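You operate a simulated robot arm through the tools that you are given. There is no shell and no other tool.

You are at the controls of a simulated robot arm. One attempt, no reset.

Task
Put things in order on the top of the wooden table. At the end: the orange ball stands where the green cloth stood; the cream spool is in the beige pale bowl; the red bobbin stands where the orange ball stood; the green cloth stands on top of the beige small crate; whatever was shut is shut again. Leave all else as you found it, and nothing knocked over.

It is judged by the outcome, as a careful person would: the job done as asked, and still so three seconds after it is handed in. It fails if anything else is knocked over, pushed out of place, dropped, spilled or broken. Flat cloth is picked up by pressing the open fingertips on it (5 to 10 N) and closing them slowly along it; thin cloth reads only 2 to 8 mm in the jaws.

Robot
A 6-joint arm with a two-finger parallel gripper, fixed in place. Base frame: the origin is at the foot of the arm, x ahead of it, y to its left, z up; the work surface is at about z = 0. Lengths are in cm, angles in degrees, forces in N, time in s.
With the tool pointing down near the work surface it reaches from about 16 to 42 cm from the base axis. Its first joint turns from -66.0 to 66.0 degrees. Payload 1.57 kg.
The TCP is the grasp point between the finger pads, 3 cm short of the fingertips. In the tool frame z runs along the fingers and y along their closing line. Largest opening 8 cm; finger width 1.7, thickness 1.2; the body of the gripper, 4 by 8.2 cm, starts 8 cm behind the TCP.
Orientation is that of the tool frame in the base frame, as a unit quaternion [w, x, y, z]. With the fingers straight down and closing along the base's y, the tool's x points along the base's -x, its y along +y and its z along -z.

Tools
- The arm moves only by the tool apply_moves. Its argument "motion" is a list of rows, each a list of 6 numbers: the shift along the tool's x, y, z in m, then the turn, a rotation vector about the tool's x, y, z in degrees. In form: [[dx, dy, dz, rx, ry, rz], ...]. A call has 1 to 20 rows; each row shifts and turns the commanded pose from where the row before left it, along the tool's axes as they then stand. "grip" is the finger opening in m, from 0 to 0.08, set as the call begins (left out, the last holds). A row lasts 0.2 s, in which the tool goes at most 5 cm and 8.6 degrees; a call with a longer step from one row to the next is refused whole, and so is a gripper value outside its range. Where a pose cannot be reached the arm comes as near as it can. A force on the tool above 40 N (or 10 N above the force at the start of the call, whichever is more), or a blocked arm, ends the call early, and 0.2 s more pass. Each finger travels about 15.3 cm/s and halts on what it meets, pressing with about 25 N; the grip force reading is that of the motor and also rises with nothing between the fingers. The clock runs only during rows and for 0.2 s after the last one: add rows that do not move to give the fingers time. The reply holds the time, the measured pose of the TCP, the force on the tool along the base axes, the opening and the grip force, in the units named above and with some noise, with the torque about the TCP (base axes, N m) and any sound that the robot's microphone picked up, and new pictures: "pictures" is both (left out), scene, wrist or none.
- Cameras (640 x 400 px; columns grow to the right, rows downward): "scene" is fixed at [5.94, -31.75, 41.57]; the picture's right is [0.79, -0.61, 0.00], its down [-0.38, -0.49, -0.78] and it looks along [0.48, 0.62, -0.62] (base axes); focal length 220 px, centre (320, 200). "wrist" rides on the gripper at [7.2, -0.7, -12.2] in the tool frame; the picture's right is [0.09, 1.00, 0.00], its down [-0.84, 0.08, -0.54] and it looks along [-0.54, 0.05, 0.84] (tool axes); focal length 238 px, centre (320, 200). There is no depth. A picture from a camera that has moved, and an enlarged one, comes with that camera's place and axes in the base frame and with its lens. The place of the scene camera against the robot may be out by one fixed shift of up to 2.5 cm in any direction.
- inspect(camera, box): a new picture of the part [left, top, right, bottom] of that camera's present view, enlarged. It takes no simulated time.
- job_done(): hands the job in; it is judged then, once.

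Nothing tells you positions but the pictures and the camera data. Unless the task says otherwise, let go and move clear before handing in.

The tools are called as a command line: name --pt "numbers of a row" for each row, then --argument value for the rest, lists and objects as JSON in quotes. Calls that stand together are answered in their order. apply_moves: Moves the arm, as the interface text tells. Its arguments: {"type":"object","properties":{"motion":{"type":"array","items":{"type":"array","items":{"type":"number"}}},"grip":{"type":"number"},"pictures":{"type":"string","enum":["both","scene","wrist","none"]}},"required":["motion"]} The other tools are called the same way: inspect (camera, box) takes an enlarged picture of a part of a camera's view; job_done () hands the job in.

At the start:

```text
time: 0.0
eef_pos: [26.76, 8.54, 23.78]
orientation: [0.001, 0.001, 1.0, 0.0]
contact_force: [-0.2, 0.2, 1.0]
torque: [-0.01, -0.01, -0.02]
opening: 7.98
finger_force: 0.0
```

scene: 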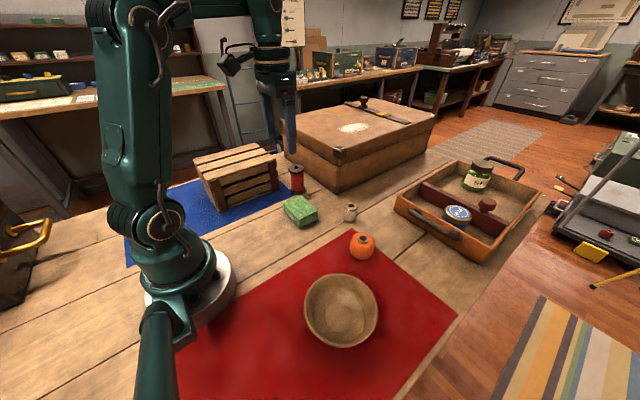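
wrist: 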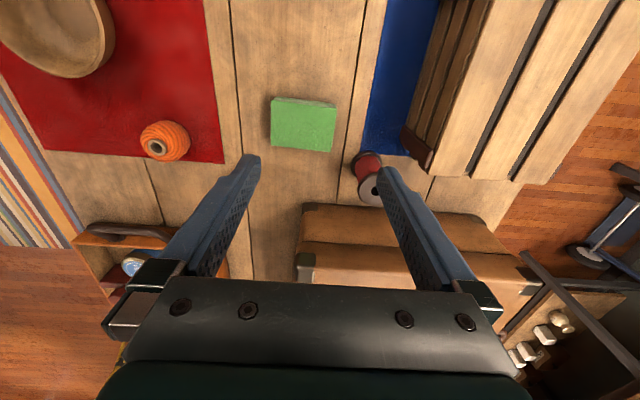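

I see the table with a wooden crate, red bobbin, green folded cloth, cream spool, orange ball of yarn, pale bowl, a tray and a big chest. I'll look closer before moving.

inspect --camera "scene" --box '[180, 130, 400, 270]'

inspect --camera "wrist" --box '[120, 60, 440, 260]'

inspect --camera "scene" --box '[280, 210, 480, 360]'

inspect --camera "scene" --box '[380, 140, 560, 270]'

```text
2.86 times, centred on (290, 200) of scene
camera zoom: at [5.94, -31.75, 41.57], right [0.79, -0.61, 0.0], down [-0.38, -0.49, -0.78], along [0.48, 0.62, -0.62], focal length 627 px, centre (406, 200)
```

zoom: 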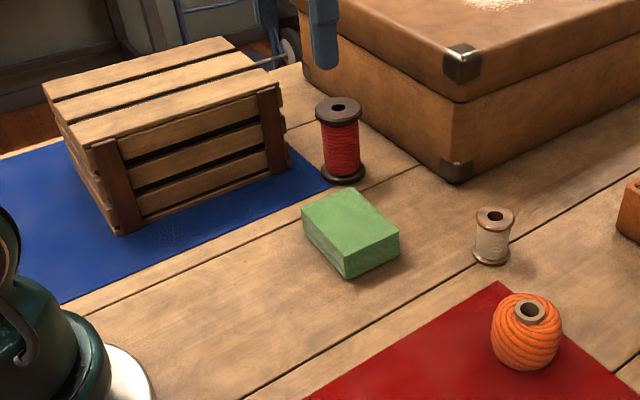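

```text
2.00 times, centred on (280, 160) of wrist
camera zoom: at [19.34, 8.08, 35.94], right [-0.09, 1.0, 0.0], down [0.84, 0.08, 0.54], along [0.54, 0.05, -0.84], focal length 477 px, centre (400, 280)
```

zoom: 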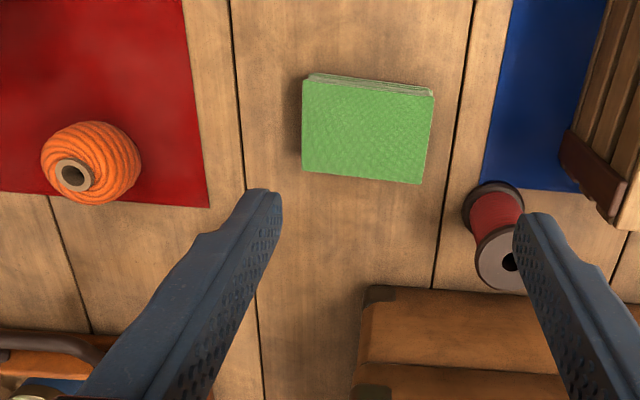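

```text
2.67 times, centred on (380, 285) of scene
camera zoom: at [5.94, -31.75, 41.57], right [0.79, -0.61, 0.0], down [-0.38, -0.49, -0.78], along [0.48, 0.62, -0.62], focal length 585 px, centre (160, -27)
```

zoom: 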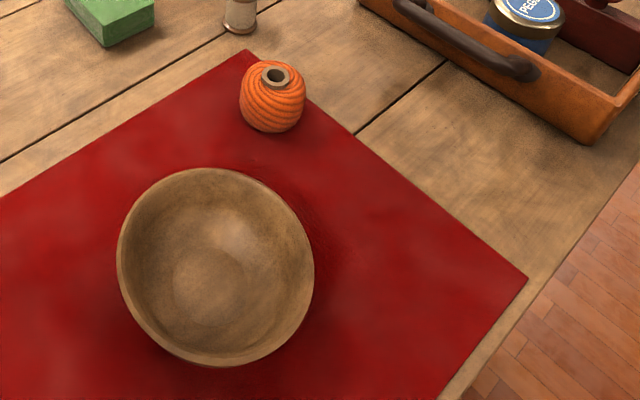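

```text
3.08 times, centred on (470, 205) of scene
camera zoom: at [5.94, -31.75, 41.57], right [0.79, -0.61, 0.0], down [-0.38, -0.49, -0.78], along [0.48, 0.62, -0.62], focal length 675 px, centre (-142, 185)
```

zoom: 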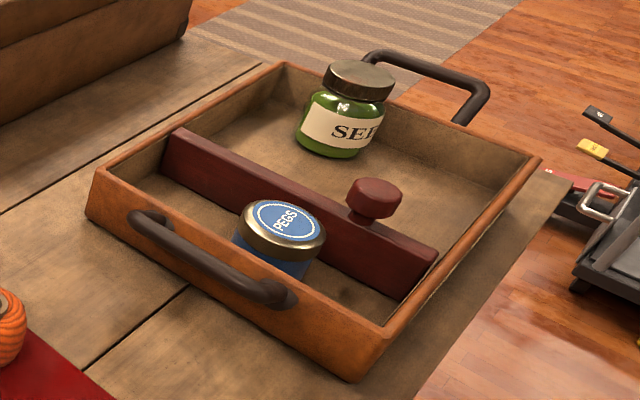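

Everything needed is visible: the green block of cloth is near (28.5, 6.5), the ball near (33, -13), the bobbin near (36, 17) beside the crate, the spool near (39, -3) and the bowl near (20, -19.5). I'll first turn the tool by 90° so that the wrist camera looks toward the crate and the fingers close along base x.

apply_moves --pt "0 0 -0.01 0 0 0" --pt "0 0 0 0 0 -8.2" --pt "0 0 0 0 0 -8.2" --pt "0 0 0 0 0 -8.2" --pt "0 0 0 0 0 -8.2" --pt "0 0 0 0 0 -8.2" --pt "0 0 0 0 0 -8.2" --pt "0 0 0 0 0 -8.2" --pt "0 0 0 0 0 -8.2" --pt "0 0 0 0 0 -8.2" --pt "0 0 0 0 0 -8.2" --pt "0 0 0 0 0 -8.0" --pt "0 0 0 0 0 0" --grip 0.08

```text
time: 2.8
eef_pos: [26.65, 8.71, 24.77]
orientation: [0.0, 0.708, -0.707, 0.001]
contact_force: [-1.1, 0.0, 1.0]
torque: [0.0, 0.03, -0.01]
opening: 8.03
finger_force: 0.0
camera wrist: at [27.2, 1.54, 36.93], right [-1.0, -0.09, 0.0], down [-0.08, 0.84, 0.54], along [-0.05, 0.54, -0.84], focal length 238 px, centre (320, 200)
```

scene: 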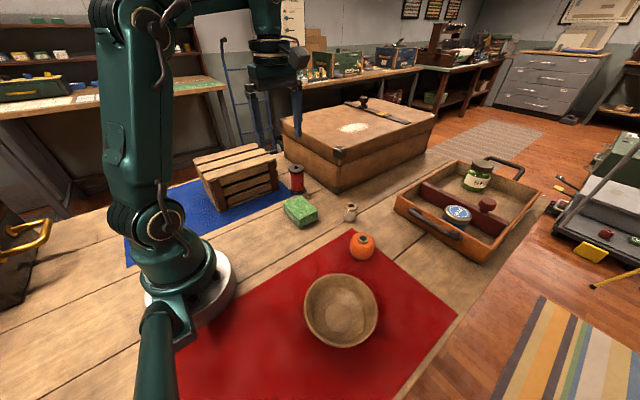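
wrist: 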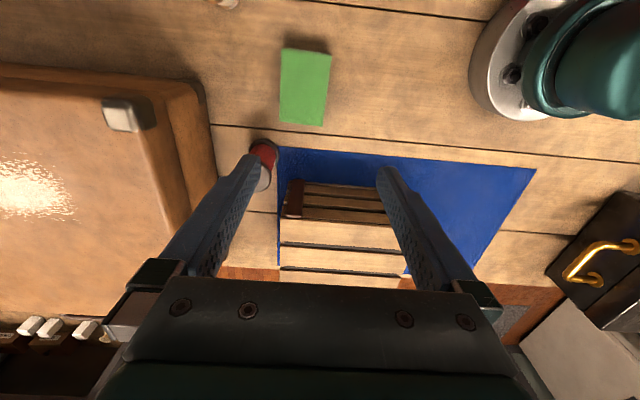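

The wrist now looks toward +y; the crate and bobbin are visible. I'll zoom in to measure them.

inspect --camera "wrist" --box '[220, 120, 420, 290]'

inspect --camera "wrist" --box '[200, 0, 400, 140]'

```text
2.35 times, centred on (320, 205) of wrist
camera zoom: at [27.2, 1.54, 36.93], right [-1.0, -0.09, 0.0], down [-0.08, 0.84, 0.54], along [-0.05, 0.54, -0.84], focal length 561 px, centre (320, 188)
```

zoom: 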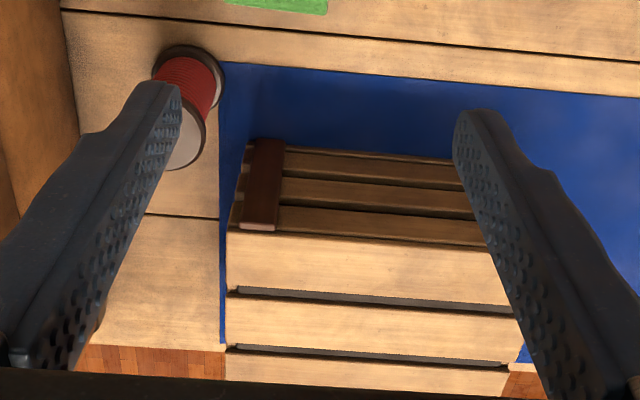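

```text
2.86 times, centred on (300, 70) of wrist
camera zoom: at [27.2, 1.54, 36.93], right [-1.0, -0.09, 0.0], down [-0.08, 0.84, 0.54], along [-0.05, 0.54, -0.84], focal length 681 px, centre (377, 571)
```

zoom: 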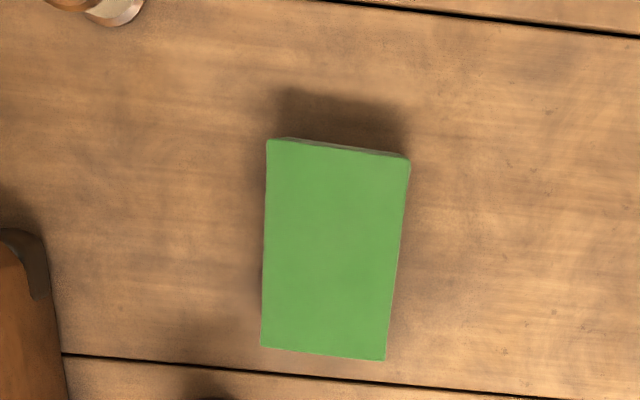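

The cloth block measures about 6.2 cm along x by 8.6 cm along y and about 3 cm thick, centred near (28.9, 6.5). The crate top is at about z = 10.5, spanning x 11–31 and y 22–36. I'll move above the cloth to check alignment.

apply_moves --pt "0.0055 -0.0055 0.03 0 0 0" --pt "0.0055 -0.0055 0.03 0 0 0" --pt "0.0055 -0.0055 0.03 0 0 0" --pt "0.0051 -0.006 0.03 0 0 0" --pt "0 0 0.025 0 0 0" --pt "0 0 0 0 0 0" --grip 0.08

```text
time: 4.2
eef_pos: [28.88, 6.55, 10.13]
orientation: [0.001, -0.707, 0.708, -0.001]
contact_force: [0.0, 0.7, -0.1]
torque: [0.0, -0.03, 0.0]
opening: 8.01
finger_force: 0.1
camera wrist: at [29.45, -0.55, 22.46], right [-1.0, -0.09, 0.0], down [-0.08, 0.84, 0.54], along [-0.05, 0.54, -0.84], focal length 238 px, centre (320, 200)
```

scene: 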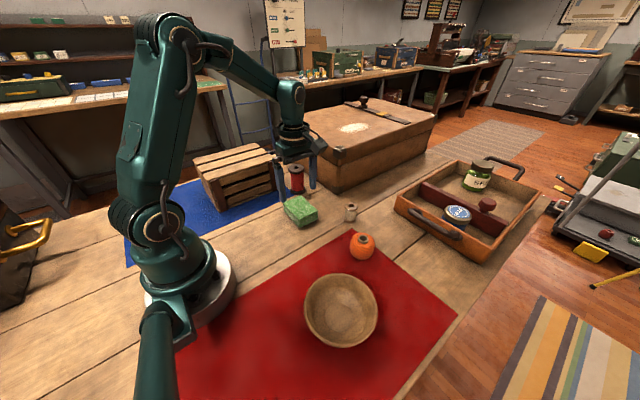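
wrist: 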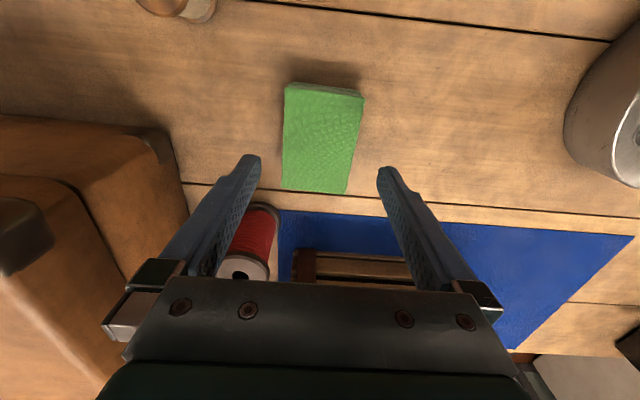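

The cloth is centred between the fingers at x = 28.88. I'll go straight down beside it with tips about 0.6 cm above the table.

apply_moves --pt "0 0 0.015 0 0 0" --pt "0 0 0.015 0 0 0" --pt "0 0 0.015 0 0 0" --pt "0 0 0.01 0 0 0" --pt "0 0 0.01 0 0 0" --pt "0 0 0 0 0 0" --grip 0.08

```text
time: 5.6
eef_pos: [28.85, 6.53, 3.67]
orientation: [0.0, -0.707, 0.707, 0.0]
contact_force: [-0.6, 0.5, 0.4]
torque: [-0.01, 0.0, 0.01]
opening: 7.99
finger_force: 0.0
camera wrist: at [29.47, -0.64, 15.95], right [-1.0, -0.09, 0.0], down [-0.08, 0.84, 0.54], along [-0.05, 0.54, -0.84], focal length 238 px, centre (320, 200)
```

scene: 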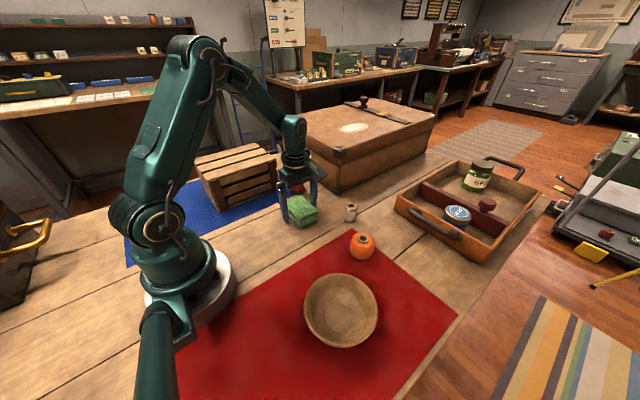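
wrist: 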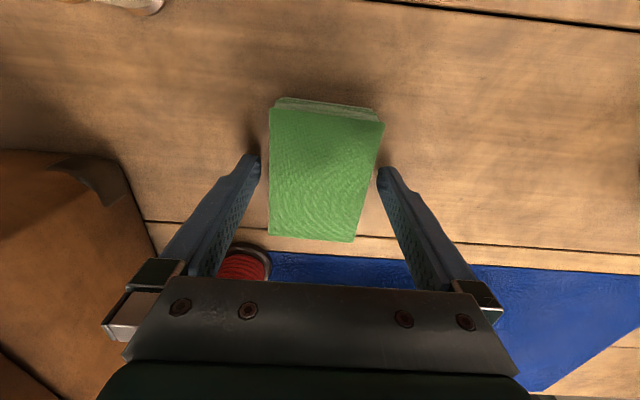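

The fingers straddle the cloth with clearance both sides. Now closing.

apply_moves --pt "0 0 0 0 0 0" --pt "0 0 0 0 0 0" --pt "0 0 0 0 0 0" --grip 0.056 --pictures "wrist"

```text
time: 6.4
eef_pos: [28.95, 6.42, 3.66]
orientation: [0.001, -0.707, 0.707, 0.0]
contact_force: [0.0, 0.0, -0.4]
torque: [-0.01, 0.01, 0.02]
opening: 6.11
finger_force: 25.5
camera wrist: at [29.48, -0.64, 15.97], right [-1.0, -0.09, 0.0], down [-0.08, 0.84, 0.54], along [-0.05, 0.54, -0.84], focal length 238 px, centre (320, 200)
```

wrist: 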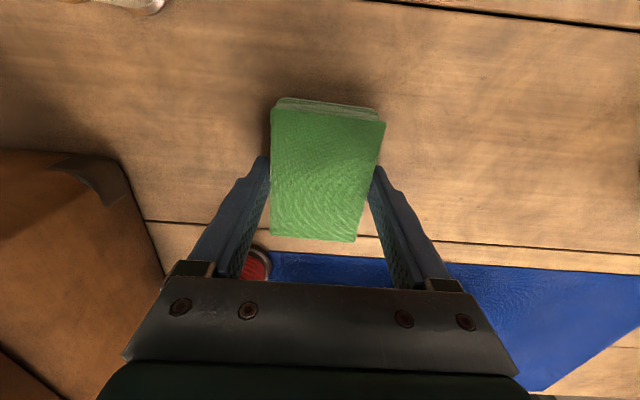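

The cloth is gripped at 6.1 cm width. Lifting straight up.

apply_moves --pt "0 0 -0.01 0 0 0" --pt "0 0 -0.02 0 0 0" --pt "0 0 -0.03 0 0 0" --pt "0 0 -0.03 0 0 0" --pt "0 0 -0.03 0 0 0" --pt "0 0 -0.03 0 0 0" --pt "0 0 -0.02 0 0 0" --pt "0 0 0 0 0 0" --grip 0.056

```text
time: 8.2
eef_pos: [29.0, 6.51, 20.82]
orientation: [0.001, -0.707, 0.707, 0.0]
contact_force: [-0.1, -0.4, -0.6]
torque: [0.05, -0.02, -0.02]
opening: 6.12
finger_force: 24.8
camera wrist: at [29.44, -0.54, 32.98], right [-1.0, -0.09, 0.0], down [-0.08, 0.84, 0.54], along [-0.05, 0.54, -0.84], focal length 238 px, centre (320, 200)
```

scene: 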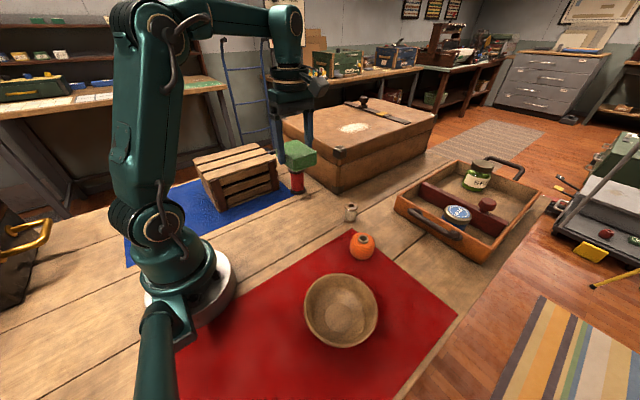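
wrist: 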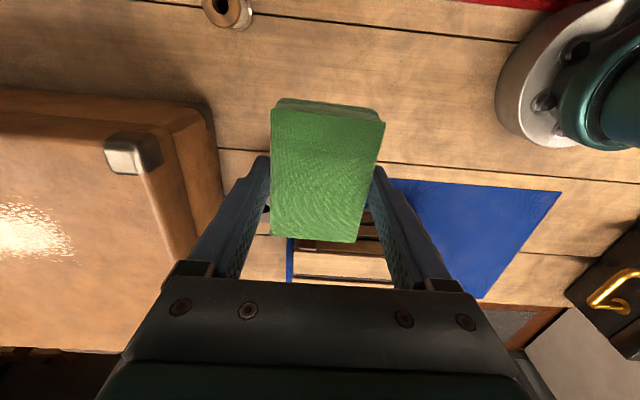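

The cloth is held firmly. I'll carry it over the crate at height toward (22, 28).

apply_moves --pt "-0.02 0.007 0 0 0 0" --pt "-0.03 0.01 0 0 0 0" --pt "-0.03 0.01 0 0 0 0" --pt "-0.03 0.01 0 0 0 0" --pt "-0.03 0.01 0 0 0 0" --pt "-0.03 0.01 0 0 0 0" --pt "-0.03 0.01 0 0 0 0" --pt "-0.015 0.003 0 0 0 0" --pt "0 0 0 0 0 0" --grip 0.056

```text
time: 10.2
eef_pos: [21.96, 28.07, 20.76]
orientation: [0.0, -0.707, 0.708, -0.001]
contact_force: [0.2, -0.1, -0.3]
torque: [-0.02, -0.01, 0.0]
opening: 6.14
finger_force: 24.9
camera wrist: at [22.43, 20.93, 32.93], right [-1.0, -0.09, 0.0], down [-0.08, 0.84, 0.54], along [-0.05, 0.54, -0.84], focal length 238 px, centre (320, 200)
```

scene: 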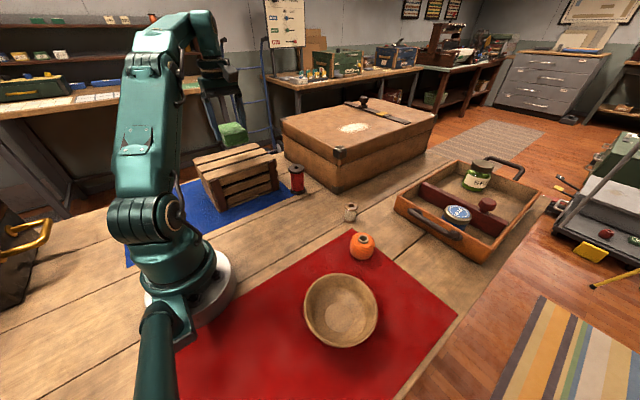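
wrist: 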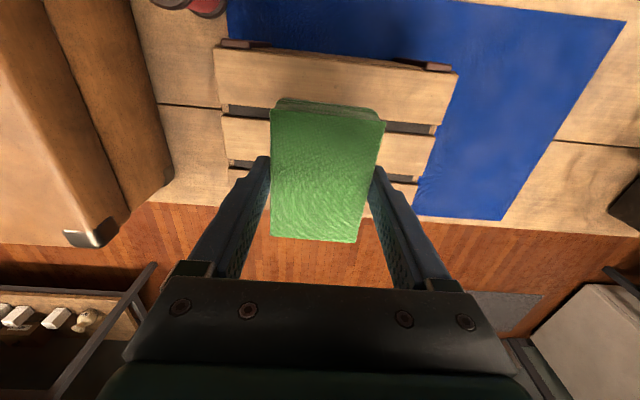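

The crate top spans about x 11–31, y 21.7–35.5; I'm nearly central. I'll shift a bit to the middle and lower to just above.

apply_moves --pt "-0.003 0.007 0 0 0 0" --pt "0 0 0.02 0 0 0" --pt "0 0 0.02 0 0 0" --pt "0 0 0.01 0 0 0" --pt "0 0 0.005 0 0 0" --pt "0 0 0 0 0 0" --grip 0.056

inspect --camera "scene" --box '[170, 80, 330, 220]'

```text
time: 11.6
eef_pos: [21.22, 28.25, 15.21]
orientation: [0.001, -0.707, 0.707, 0.0]
contact_force: [0.2, 0.2, -1.5]
torque: [0.01, -0.01, -0.02]
opening: 6.11
finger_force: 24.7
camera wrist: at [21.77, 21.16, 27.44], right [-1.0, -0.09, 0.0], down [-0.08, 0.84, 0.54], along [-0.05, 0.54, -0.84], focal length 238 px, centre (320, 200)
```

scene: 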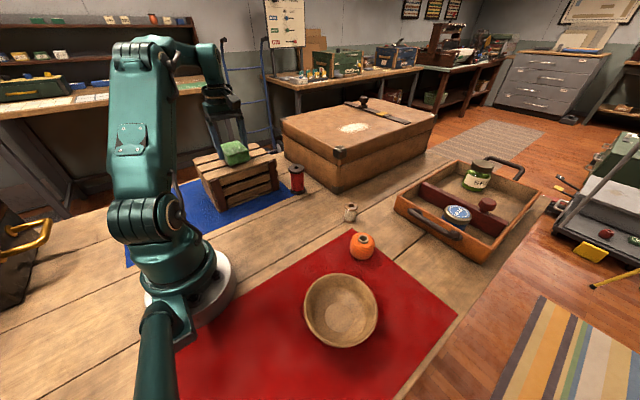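
wrist: 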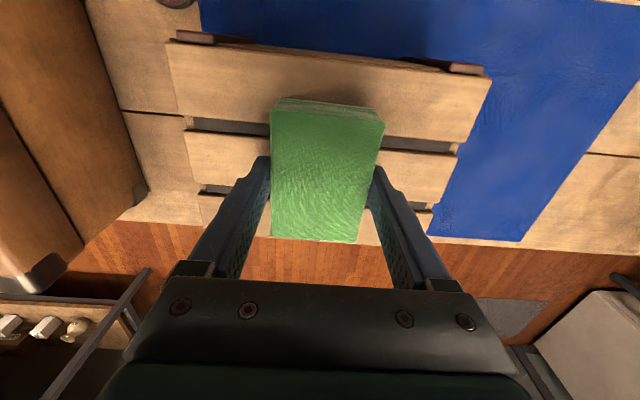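

```text
2.86 times, centred on (250, 150) of scene
camera zoom: at [5.94, -31.75, 41.57], right [0.79, -0.61, 0.0], down [-0.38, -0.49, -0.78], along [0.48, 0.62, -0.62], focal length 627 px, centre (520, 343)
```

zoom: 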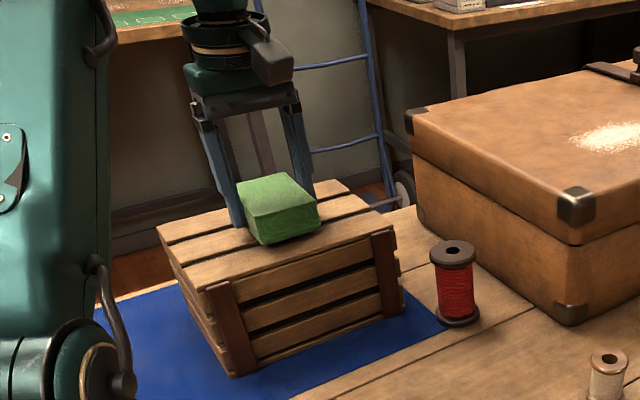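

The cloth is just above the slats, well inside the crate's edges. Lowering in small steps until the force changes.

apply_moves --pt "0 0 0.002 0 0 0" --pt "0 0 0.002 0 0 0" --pt "0 0 0 0 0 0" --pictures "none"

```text
time: 12.4
eef_pos: [21.25, 28.23, 14.83]
orientation: [0.001, -0.706, 0.708, 0.0]
contact_force: [-0.1, -0.2, -0.6]
torque: [0.03, -0.02, 0.02]
opening: 6.13
finger_force: 24.7
```

apply_moves --pt "0 0 0.002 0 0 0" --pt "0 0 0.001 0 0 0" --pt "0 0 0 0 0 0" --pictures "none"

```text
time: 13.2
eef_pos: [21.2, 28.35, 14.8]
orientation: [0.001, -0.707, 0.708, -0.001]
contact_force: [-6.9, -6.3, 35.3]
torque: [-0.29, 0.41, -0.13]
opening: 6.12
finger_force: 24.3
```

Contact with the crate top at TCP z ≈ 14.8. I'll relieve the pressure slightly and then open the fingers.

apply_moves --pt "0 0 -0.0025 0 0 0" --pt "0 0 0 0 0 0" --pictures "wrist"

```text
time: 13.8
eef_pos: [21.27, 28.26, 14.76]
orientation: [0.001, -0.706, 0.709, 0.0]
contact_force: [2.5, -0.1, 5.3]
torque: [0.24, -0.14, -0.07]
opening: 6.1
finger_force: 25.3
camera wrist: at [21.79, 21.22, 26.92], right [-1.0, -0.09, 0.0], down [-0.08, 0.84, 0.54], along [-0.05, 0.54, -0.84], focal length 238 px, centre (320, 200)
```

wrist: 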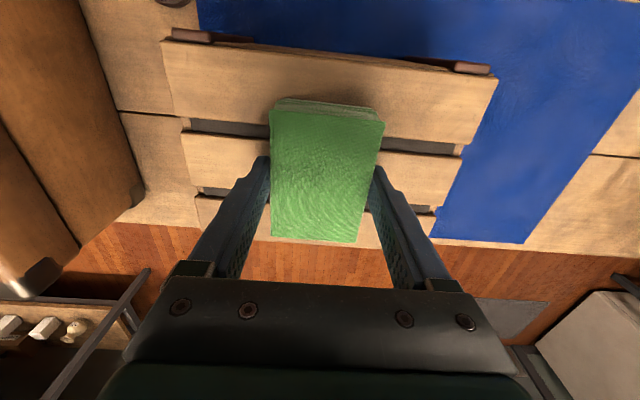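

Light contact now; opening the fingers and then rising.

apply_moves --pt "0 0 0 0 0 0" --pt "0 0 0 0 0 0" --pt "0 0 -0.005 0 0 0" --pt "0 0 -0.02 0 0 0" --pt "0 0 -0.03 0 0 0" --pt "0 0 -0.04 0 0 0" --pt "0 0 0 0 0 0" --grip 0.08

```text
time: 15.4
eef_pos: [20.74, 27.33, 23.7]
orientation: [0.001, -0.707, 0.708, -0.001]
contact_force: [-0.2, 0.4, -0.5]
torque: [0.02, 0.01, -0.01]
opening: 7.99
finger_force: 0.0
out of reach, approached as far as the arm can: row 6
camera wrist: at [21.25, 20.25, 35.94], right [-1.0, -0.09, 0.0], down [-0.08, 0.84, 0.54], along [-0.05, 0.54, -0.84], focal length 238 px, centre (320, 200)
```

scene: 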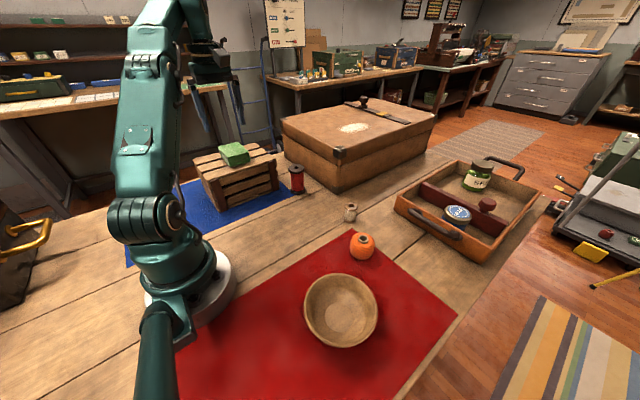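
wrist: 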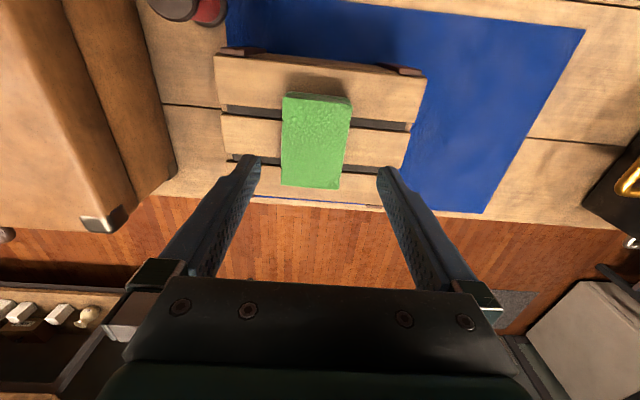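

The cloth is resting on the crate. Next is the ball: I'll move back toward the centre and turn the tool back to its original yaw.

apply_moves --pt "0.03 -0.01 0 0 0 0" --pt "0.03 -0.01 0 0 0 0" --pt "0.03 -0.01 0 0 0 0" --pt "0.03 -0.01 0 0 0 0" --pt "0.03 -0.01 0 0 0 0" --pt "0.03 0 0 0 0 0" --pt "0.03 0 0 0 0 0" --pt "0 0 0 0 0 8.2" --pt "0 0 0 0 0 8.2" --pt "0 0 0 0 0 8.2" --pt "0 0 0 0 0 8.2" --pt "0 0 0 0 0 8.2" --pt "0 0 0 0 0 8.2" --pt "0 0 0 0 0 8.2" --pt "0 0 0 0 0 8.2" --pt "0 0 0 0 0 8.2" --pt "0 0 0 0 0 8.2" --pt "0 0 0 0 0 8.0" --pt "0 0 0 0 0 0" --grip 0.08

```text
time: 19.4
eef_pos: [25.71, 6.41, 23.65]
orientation: [0.002, 0.002, 1.0, 0.001]
contact_force: [0.2, 0.6, 0.2]
torque: [-0.01, 0.0, -0.05]
opening: 7.99
finger_force: 0.0
camera wrist: at [18.38, 5.83, 35.92], right [-0.09, 1.0, 0.0], down [0.84, 0.07, 0.54], along [0.54, 0.05, -0.84], focal length 238 px, centre (320, 200)
```

scene: 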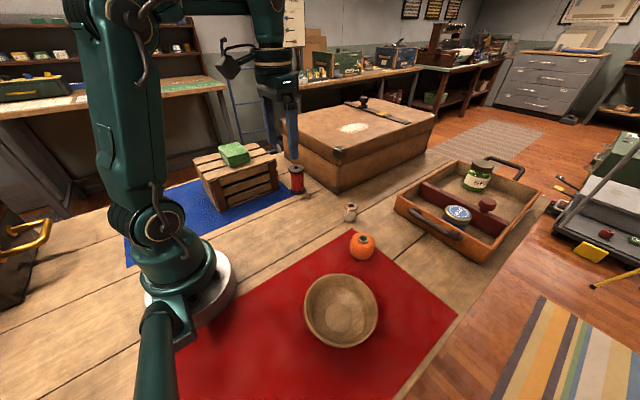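
wrist: 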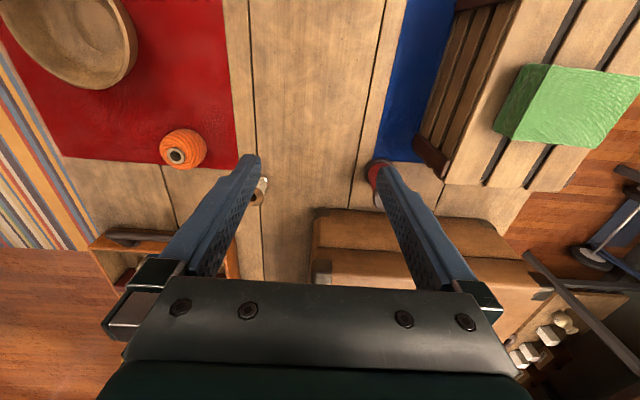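

The tool is back at its first orientation. Moving over toward the ball for a closer look from above.

apply_moves --pt "-0.008 -0.028 0 0 0 0" --pt "-0.008 -0.028 0 0 0 0" --pt "-0.008 -0.028 0 0 0 0" --pt "-0.008 -0.028 0.01 0 0 0" --pt "-0.008 -0.028 0.01 0 0 0" --pt "-0.008 -0.028 0.01 0 0 0" --pt "-0.008 -0.028 0.01 0 0 0" --pt "0 0 0 0 0 0" --grip 0.08

```text
time: 21.2
eef_pos: [31.21, -13.27, 19.73]
orientation: [0.001, 0.001, 1.0, 0.0]
contact_force: [-0.7, 0.1, -0.1]
torque: [0.01, 0.01, -0.01]
opening: 8.03
finger_force: 0.1
camera wrist: at [23.86, -13.84, 31.89], right [-0.09, 1.0, 0.0], down [0.84, 0.08, 0.54], along [0.54, 0.05, -0.84], focal length 238 px, centre (320, 200)
```

scene: 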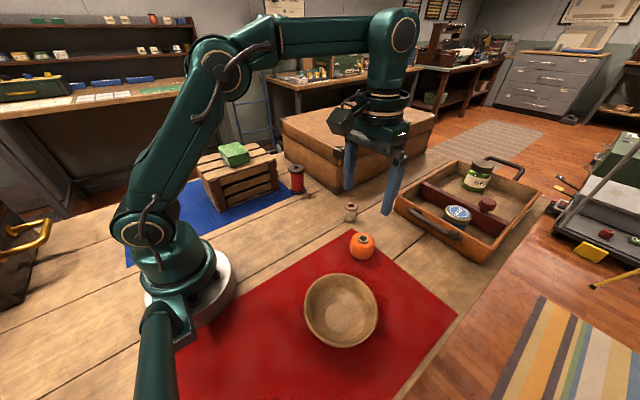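
wrist: 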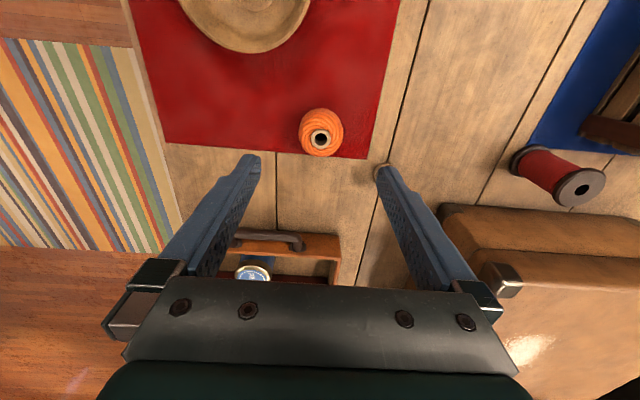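

inspect --camera "wrist" --box '[270, 80, 430, 200]'

inspect --camera "wrist" --box '[480, 120, 640, 240]'

inspect --camera "scene" --box '[320, 190, 420, 280]'

```text
3.33 times, centred on (350, 140) of wrist
camera zoom: at [23.86, -13.84, 31.89], right [-0.09, 1.0, 0.0], down [0.84, 0.08, 0.54], along [0.54, 0.05, -0.84], focal length 794 px, centre (220, 400)
```

zoom: 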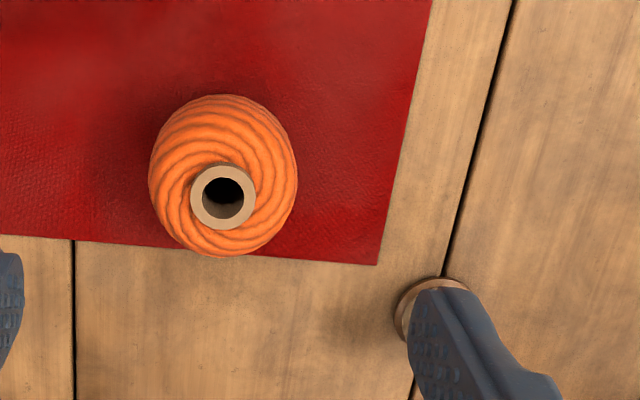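

```text
3.33 times, centred on (560, 180) of wrist
camera zoom: at [23.86, -13.84, 31.89], right [-0.09, 1.0, 0.0], down [0.84, 0.08, 0.54], along [0.54, 0.05, -0.84], focal length 794 px, centre (-480, 267)
```

zoom: 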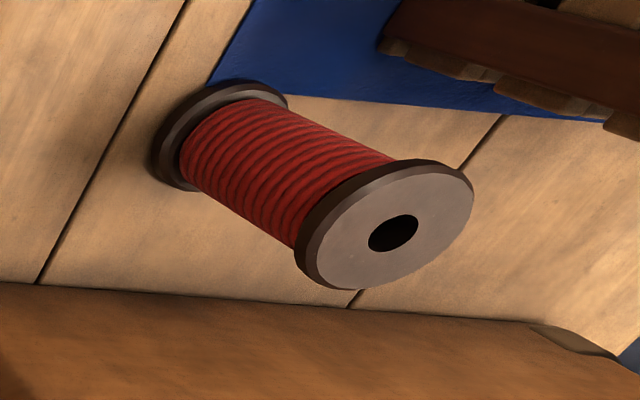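

```text
4.44 times, centred on (370, 235) of scene
camera zoom: at [5.94, -31.76, 41.57], right [0.79, -0.61, 0.0], down [-0.38, -0.49, -0.78], along [0.48, 0.62, -0.62], focal length 975 px, centre (98, 44)
```

zoom: 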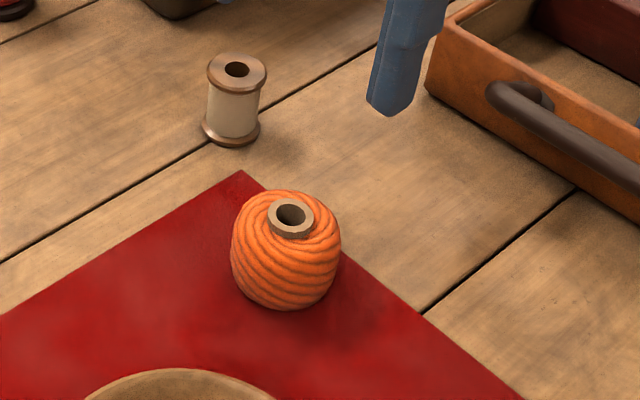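

The ball is about 5.5 cm wide, standing at about (32.8, -12.9). I'll come down above it first and then straddle it.

apply_moves --pt "-0.008 0.0017 0.025 0 0 0" --pt "-0.008 0.0017 0.03 0 0 0" --pt "0 0 0.03 0 0 0" --pt "0 0 0.012 0 0 0" --pt "0 0 0 0 0 0" --grip 0.08 --pictures "both"

```text
time: 22.4
eef_pos: [32.73, -12.97, 10.0]
orientation: [0.001, 0.0, 1.0, 0.001]
contact_force: [-0.2, 1.2, 0.4]
torque: [0.01, -0.01, 0.01]
opening: 8.0
finger_force: 0.1
camera wrist: at [25.5, -13.44, 22.2], right [-0.09, 1.0, 0.0], down [0.84, 0.08, 0.54], along [0.54, 0.05, -0.84], focal length 238 px, centre (320, 200)
```

scene: 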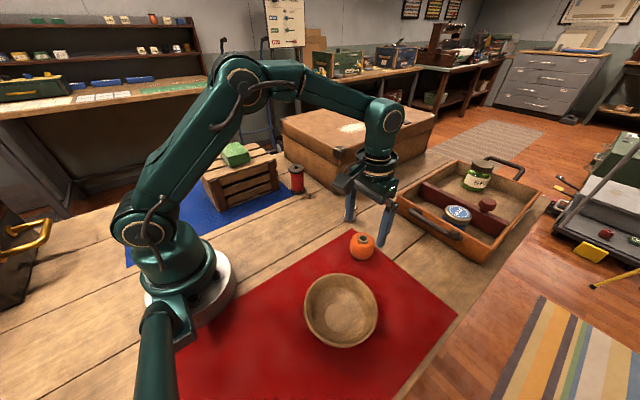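
wrist: 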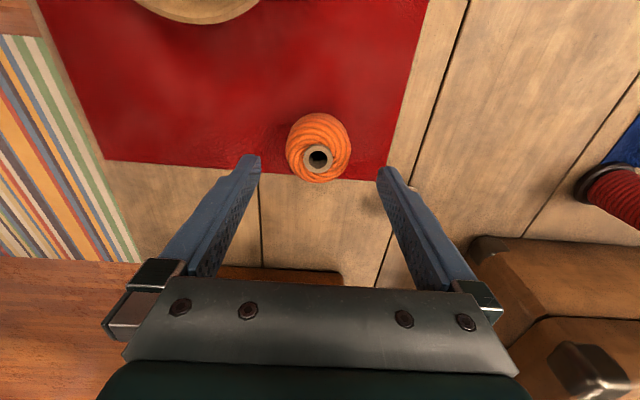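

The ball is exactly centred under the TCP. Descending around it.

apply_moves --pt "0 0 0.02 0 0 0" --pt "0 0 0.02 0 0 0" --pt "0 0 0.015 0 0 0" --pt "0 0 0.009 0 0 0" --pt "0 0 0 0 0 0" --grip 0.08 --pictures "both"

```text
time: 23.6
eef_pos: [32.76, -12.78, 3.64]
orientation: [0.001, 0.0, 1.0, 0.001]
contact_force: [0.2, -0.2, 0.6]
torque: [0.03, -0.02, -0.01]
opening: 8.0
finger_force: 0.1
camera wrist: at [25.57, -13.46, 15.81], right [-0.09, 1.0, 0.0], down [0.84, 0.08, 0.54], along [0.54, 0.05, -0.84], focal length 238 px, centre (320, 200)
```

scene: 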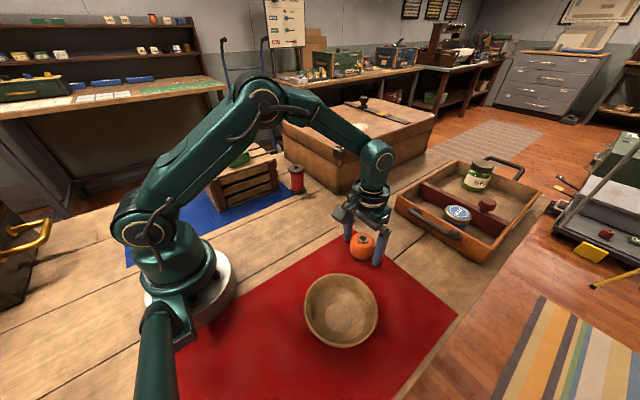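
wrist: 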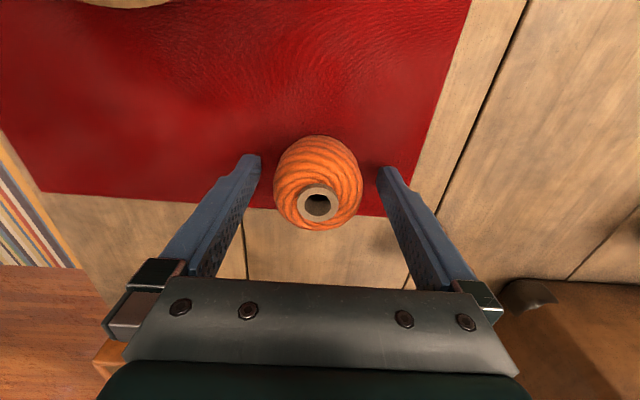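

The fingers straddle the ball evenly. Closing on it.

apply_moves --pt "0 0 0 0 0 0" --pt "0 0 0 0 0 0" --pt "0 0 0 0 0 0" --grip 0.05 --pictures "wrist"

```text
time: 24.4
eef_pos: [32.94, -12.89, 3.7]
orientation: [0.001, 0.0, 1.0, 0.0]
contact_force: [-1.1, 0.4, 0.3]
torque: [-0.01, 0.02, 0.01]
opening: 5.17
finger_force: 24.8
camera wrist: at [25.57, -13.46, 15.84], right [-0.09, 1.0, 0.0], down [0.84, 0.08, 0.54], along [0.54, 0.05, -0.84], focal length 238 px, centre (320, 200)
```

wrist: 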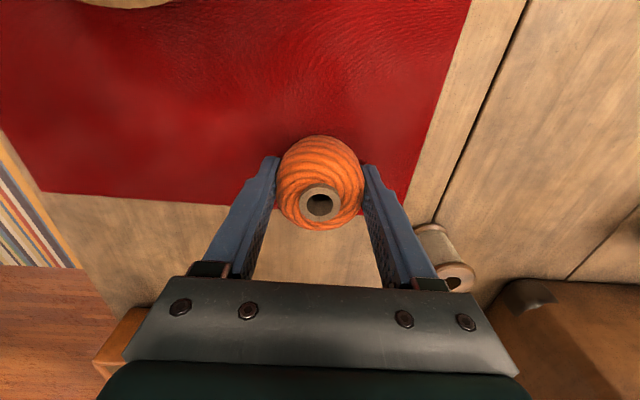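

The ball is gripped at 5.2 cm. Lifting.

apply_moves --pt "0 0 -0.01 0 0 0" --pt "0 0 -0.02 0 0 0" --pt "0 0 -0.03 0 0 0" --pt "0 0 -0.03 0 0 0" --pt "0 0 -0.02 0 0 0" --pt "0 0 0 0 0 0" --pictures "both"

```text
time: 25.8
eef_pos: [32.74, -12.87, 14.64]
orientation: [0.0, 0.002, 1.0, 0.0]
contact_force: [0.8, -0.2, -0.2]
torque: [-0.01, 0.0, -0.02]
opening: 5.19
finger_force: 25.1
camera wrist: at [25.49, -13.44, 26.84], right [-0.09, 1.0, 0.0], down [0.84, 0.08, 0.54], along [0.54, 0.05, -0.84], focal length 238 px, centre (320, 200)
```

scene: 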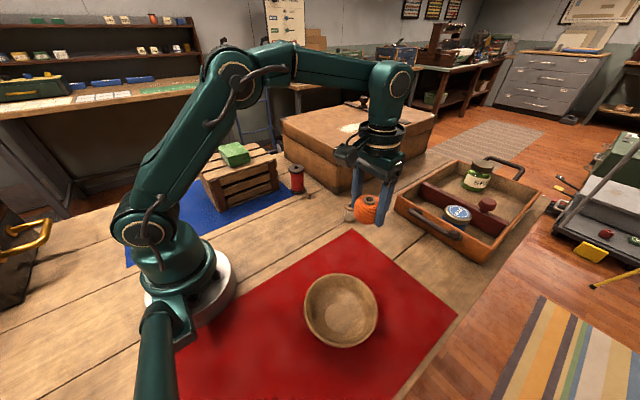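
wrist: 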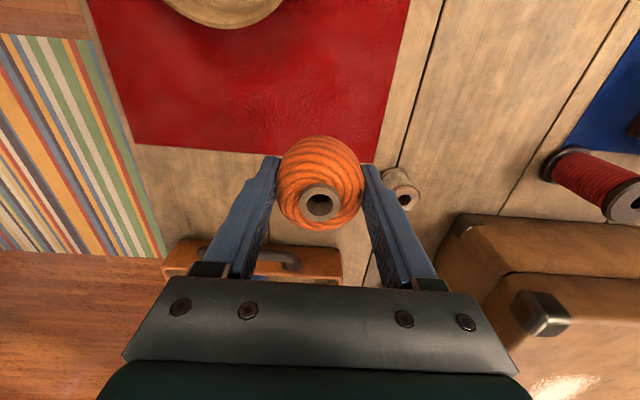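

The ball is up and stable. Carrying it to where the cloth was (28.9, 6.55).

apply_moves --pt "0.004 0.0142 0 0 0 0" --pt "0.0055 0.03 0 0 0 0" --pt "0.0055 0.03 0 0 0 0" --pt "0.0055 0.03 0 0 0 0" --pt "0.0055 0.03 0 0 0 0" --pt "0.0055 0.03 0 0 0 0" --pt "0.0045 0.02 0 0 0 0" --pt "0.0024 0.01 0 0 0 0" --pt "0 0 0 0 0 0" --pictures "both"

```text
time: 27.8
eef_pos: [29.05, 6.48, 14.51]
orientation: [0.001, 0.001, 1.0, 0.001]
contact_force: [-0.4, -0.1, -0.6]
torque: [0.01, -0.04, -0.01]
opening: 5.16
finger_force: 25.0
camera wrist: at [21.79, 5.96, 26.78], right [-0.09, 1.0, 0.0], down [0.84, 0.08, 0.54], along [0.54, 0.05, -0.84], focal length 238 px, centre (320, 200)
```

scene: 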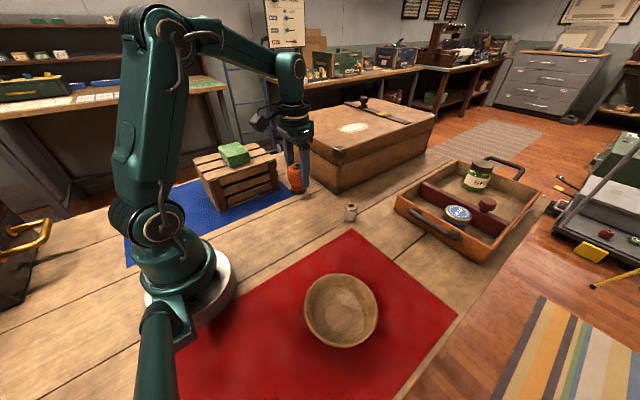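
wrist: 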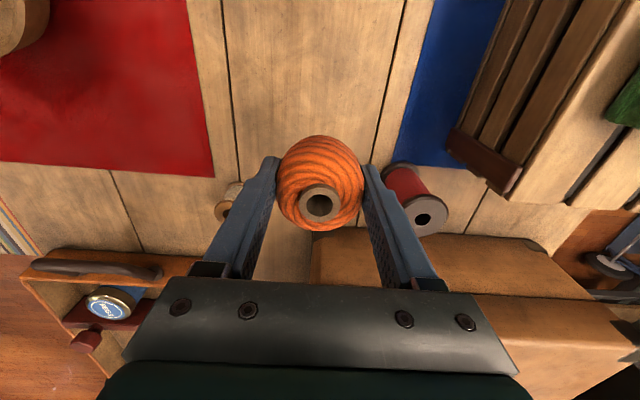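

In position above the cloth's old place. Lowering the ball to just above the table.

apply_moves --pt "0 0 0.025 0 0 0" --pt "0 0 0.03 0 0 0" --pt "0 0 0.025 0 0 0" --pt "0 0 0.015 0 0 0" --pt "0 0 0.01 0 0 0" --pt "0 0 0 0 0 0" --pictures "scene"

```text
time: 29.2
eef_pos: [29.08, 6.57, 4.18]
orientation: [0.001, 0.001, 1.0, 0.0]
contact_force: [-0.1, -0.4, -0.5]
torque: [-0.01, -0.01, 0.0]
opening: 5.14
finger_force: 25.3
```

scene: 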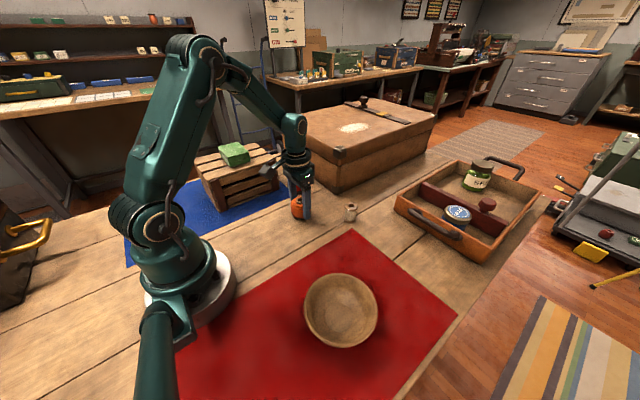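

apply_moves --pt "0.001 0 0.002 0 0 0" --pt "0 0 0.0015 0 0 0" --pt "0 0 0 0 0 0" --pictures "none"

```text
time: 30.0
eef_pos: [29.0, 6.65, 3.74]
orientation: [0.001, 0.001, 1.0, 0.0]
contact_force: [-0.7, -0.3, -0.6]
torque: [0.03, 0.02, 0.03]
opening: 5.13
finger_force: 24.8
```

apply_moves --pt "0 0 0.001 0 0 0" --pt "0 0 0.001 0 0 0" --pt "0 0 0 0 0 0" --pictures "none"

```text
time: 30.8
eef_pos: [29.04, 6.49, 3.65]
orientation: [0.001, 0.002, 1.0, 0.0]
contact_force: [-4.6, 0.0, 15.9]
torque: [-0.06, 0.11, -0.03]
opening: 5.15
finger_force: 25.0
```

Contact with the table (≈16 N). Easing off by 1 mm and releasing.

apply_moves --pt "0 0 -0.001 0 0 0" --pt "0 0 0 0 0 0" --pictures "none"

apply_moves --pt "0 0 0 0 0 0" --pt "0 0 0 0 0 0" --pt "0 0 0 0 0 0" --grip 0.08 --pictures "both"

```text
time: 31.4
eef_pos: [28.97, 6.53, 3.68]
orientation: [0.001, 0.001, 1.0, 0.0]
contact_force: [-0.4, 0.3, -0.2]
torque: [0.03, -0.02, -0.01]
opening: 5.11
finger_force: 25.4
```

```text
time: 32.2
eef_pos: [28.88, 6.49, 3.75]
orientation: [0.001, 0.002, 1.0, -0.001]
contact_force: [-0.2, 1.0, -0.3]
torque: [0.0, -0.05, 0.02]
opening: 7.98
finger_force: 0.0
camera wrist: at [21.69, 5.97, 15.88], right [-0.09, 1.0, 0.0], down [0.84, 0.08, 0.54], along [0.54, 0.05, -0.84], focal length 238 px, centre (320, 200)
```

scene: 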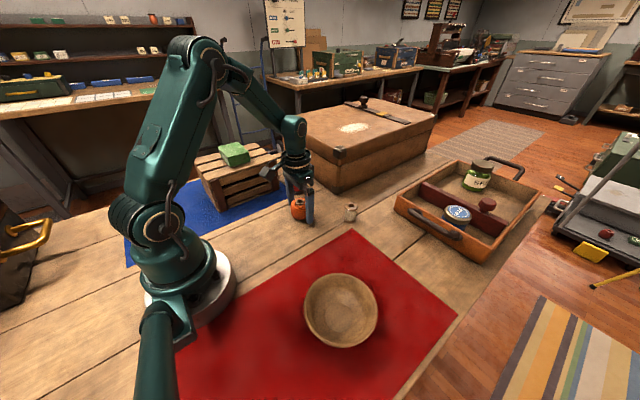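
wrist: 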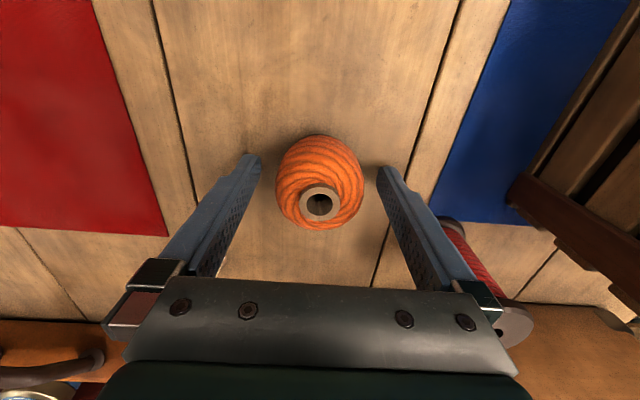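

The ball stands upright at (28.9, 6.6). Rising and moving toward the bobbin for a better look.

apply_moves --pt "0 0 -0.01 0 0 0" --pt "0 0 -0.02 0 0 0" --pt "0 0 -0.03 0 0 0" --pt "0 0 -0.03 0 0 0" --pt "0 0 -0.03 0 0 0" --pt "0 0 -0.03 0 0 0" --pt "0 0 -0.02 0 0 0" --pt "-0.005 0.025 0 0 0 0" --pt "-0.005 0.025 0 0 0 0" --pt "-0.005 0.025 0 0 0 0" --pt "-0.005 0.015 0 0 0 0" --pt "0 0 0 0 0 0" --pictures "both"

```text
time: 34.8
eef_pos: [30.91, 15.64, 20.63]
orientation: [0.0, 0.001, 1.0, 0.001]
contact_force: [-0.4, -0.5, -0.3]
torque: [0.01, -0.02, 0.02]
opening: 8.01
finger_force: 0.1
camera wrist: at [23.6, 15.01, 32.81], right [-0.09, 1.0, 0.0], down [0.84, 0.08, 0.54], along [0.54, 0.05, -0.84], focal length 238 px, centre (320, 200)
```

scene: 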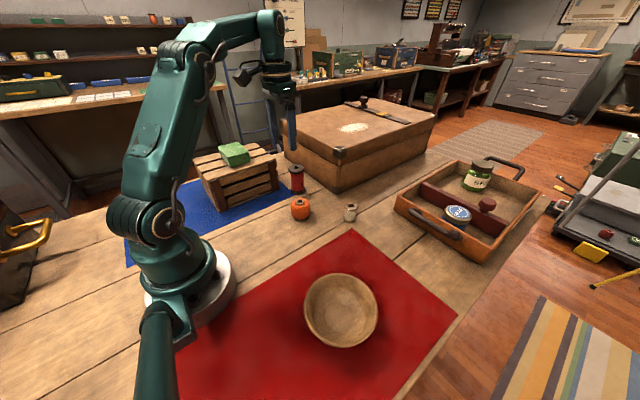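
wrist: 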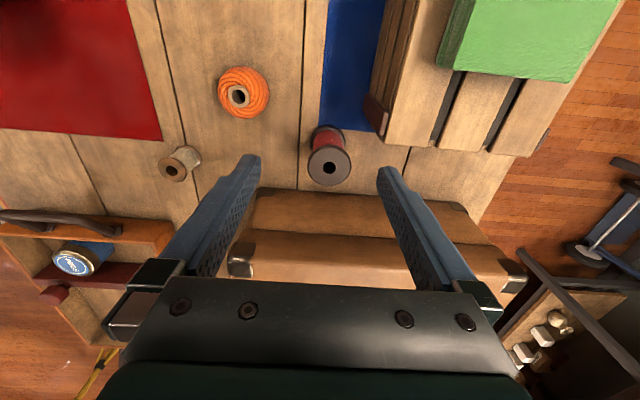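

inspect --camera "wrist" --box '[250, 90, 410, 210]'

inspect --camera "wrist" --box '[130, 50, 290, 200]'

inspect --camera "scene" --box '[260, 140, 380, 230]'

```text
3.33 times, centred on (330, 150) of wrist
camera zoom: at [23.6, 15.01, 32.81], right [-0.09, 1.0, 0.0], down [0.84, 0.08, 0.54], along [0.54, 0.05, -0.84], focal length 794 px, centre (287, 367)
```

zoom: 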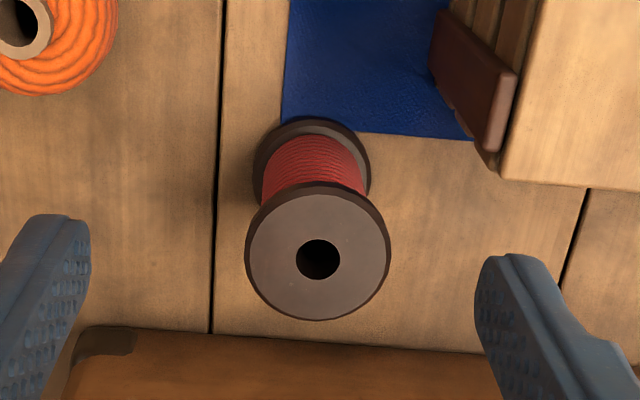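

```text
2.67 times, centred on (210, 125) of wrist
camera zoom: at [23.6, 15.01, 32.81], right [-0.09, 1.0, 0.0], down [0.84, 0.08, 0.54], along [0.54, 0.05, -0.84], focal length 636 px, centre (613, 400)
```

zoom: 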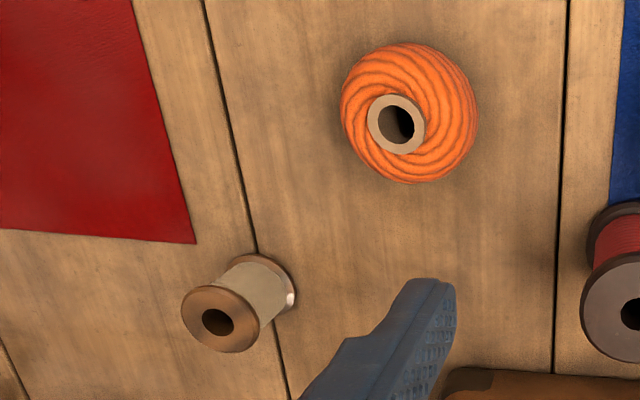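

```text
4.44 times, centred on (320, 185) of scene
camera zoom: at [5.94, -31.75, 41.57], right [0.79, -0.61, 0.0], down [-0.38, -0.49, -0.78], along [0.48, 0.62, -0.62], focal length 975 px, centre (320, 267)
```

zoom: 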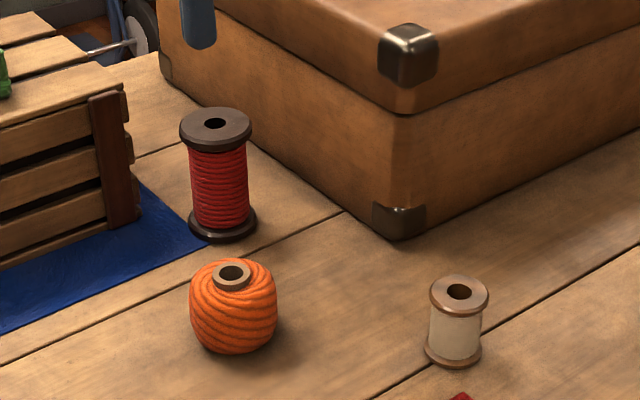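

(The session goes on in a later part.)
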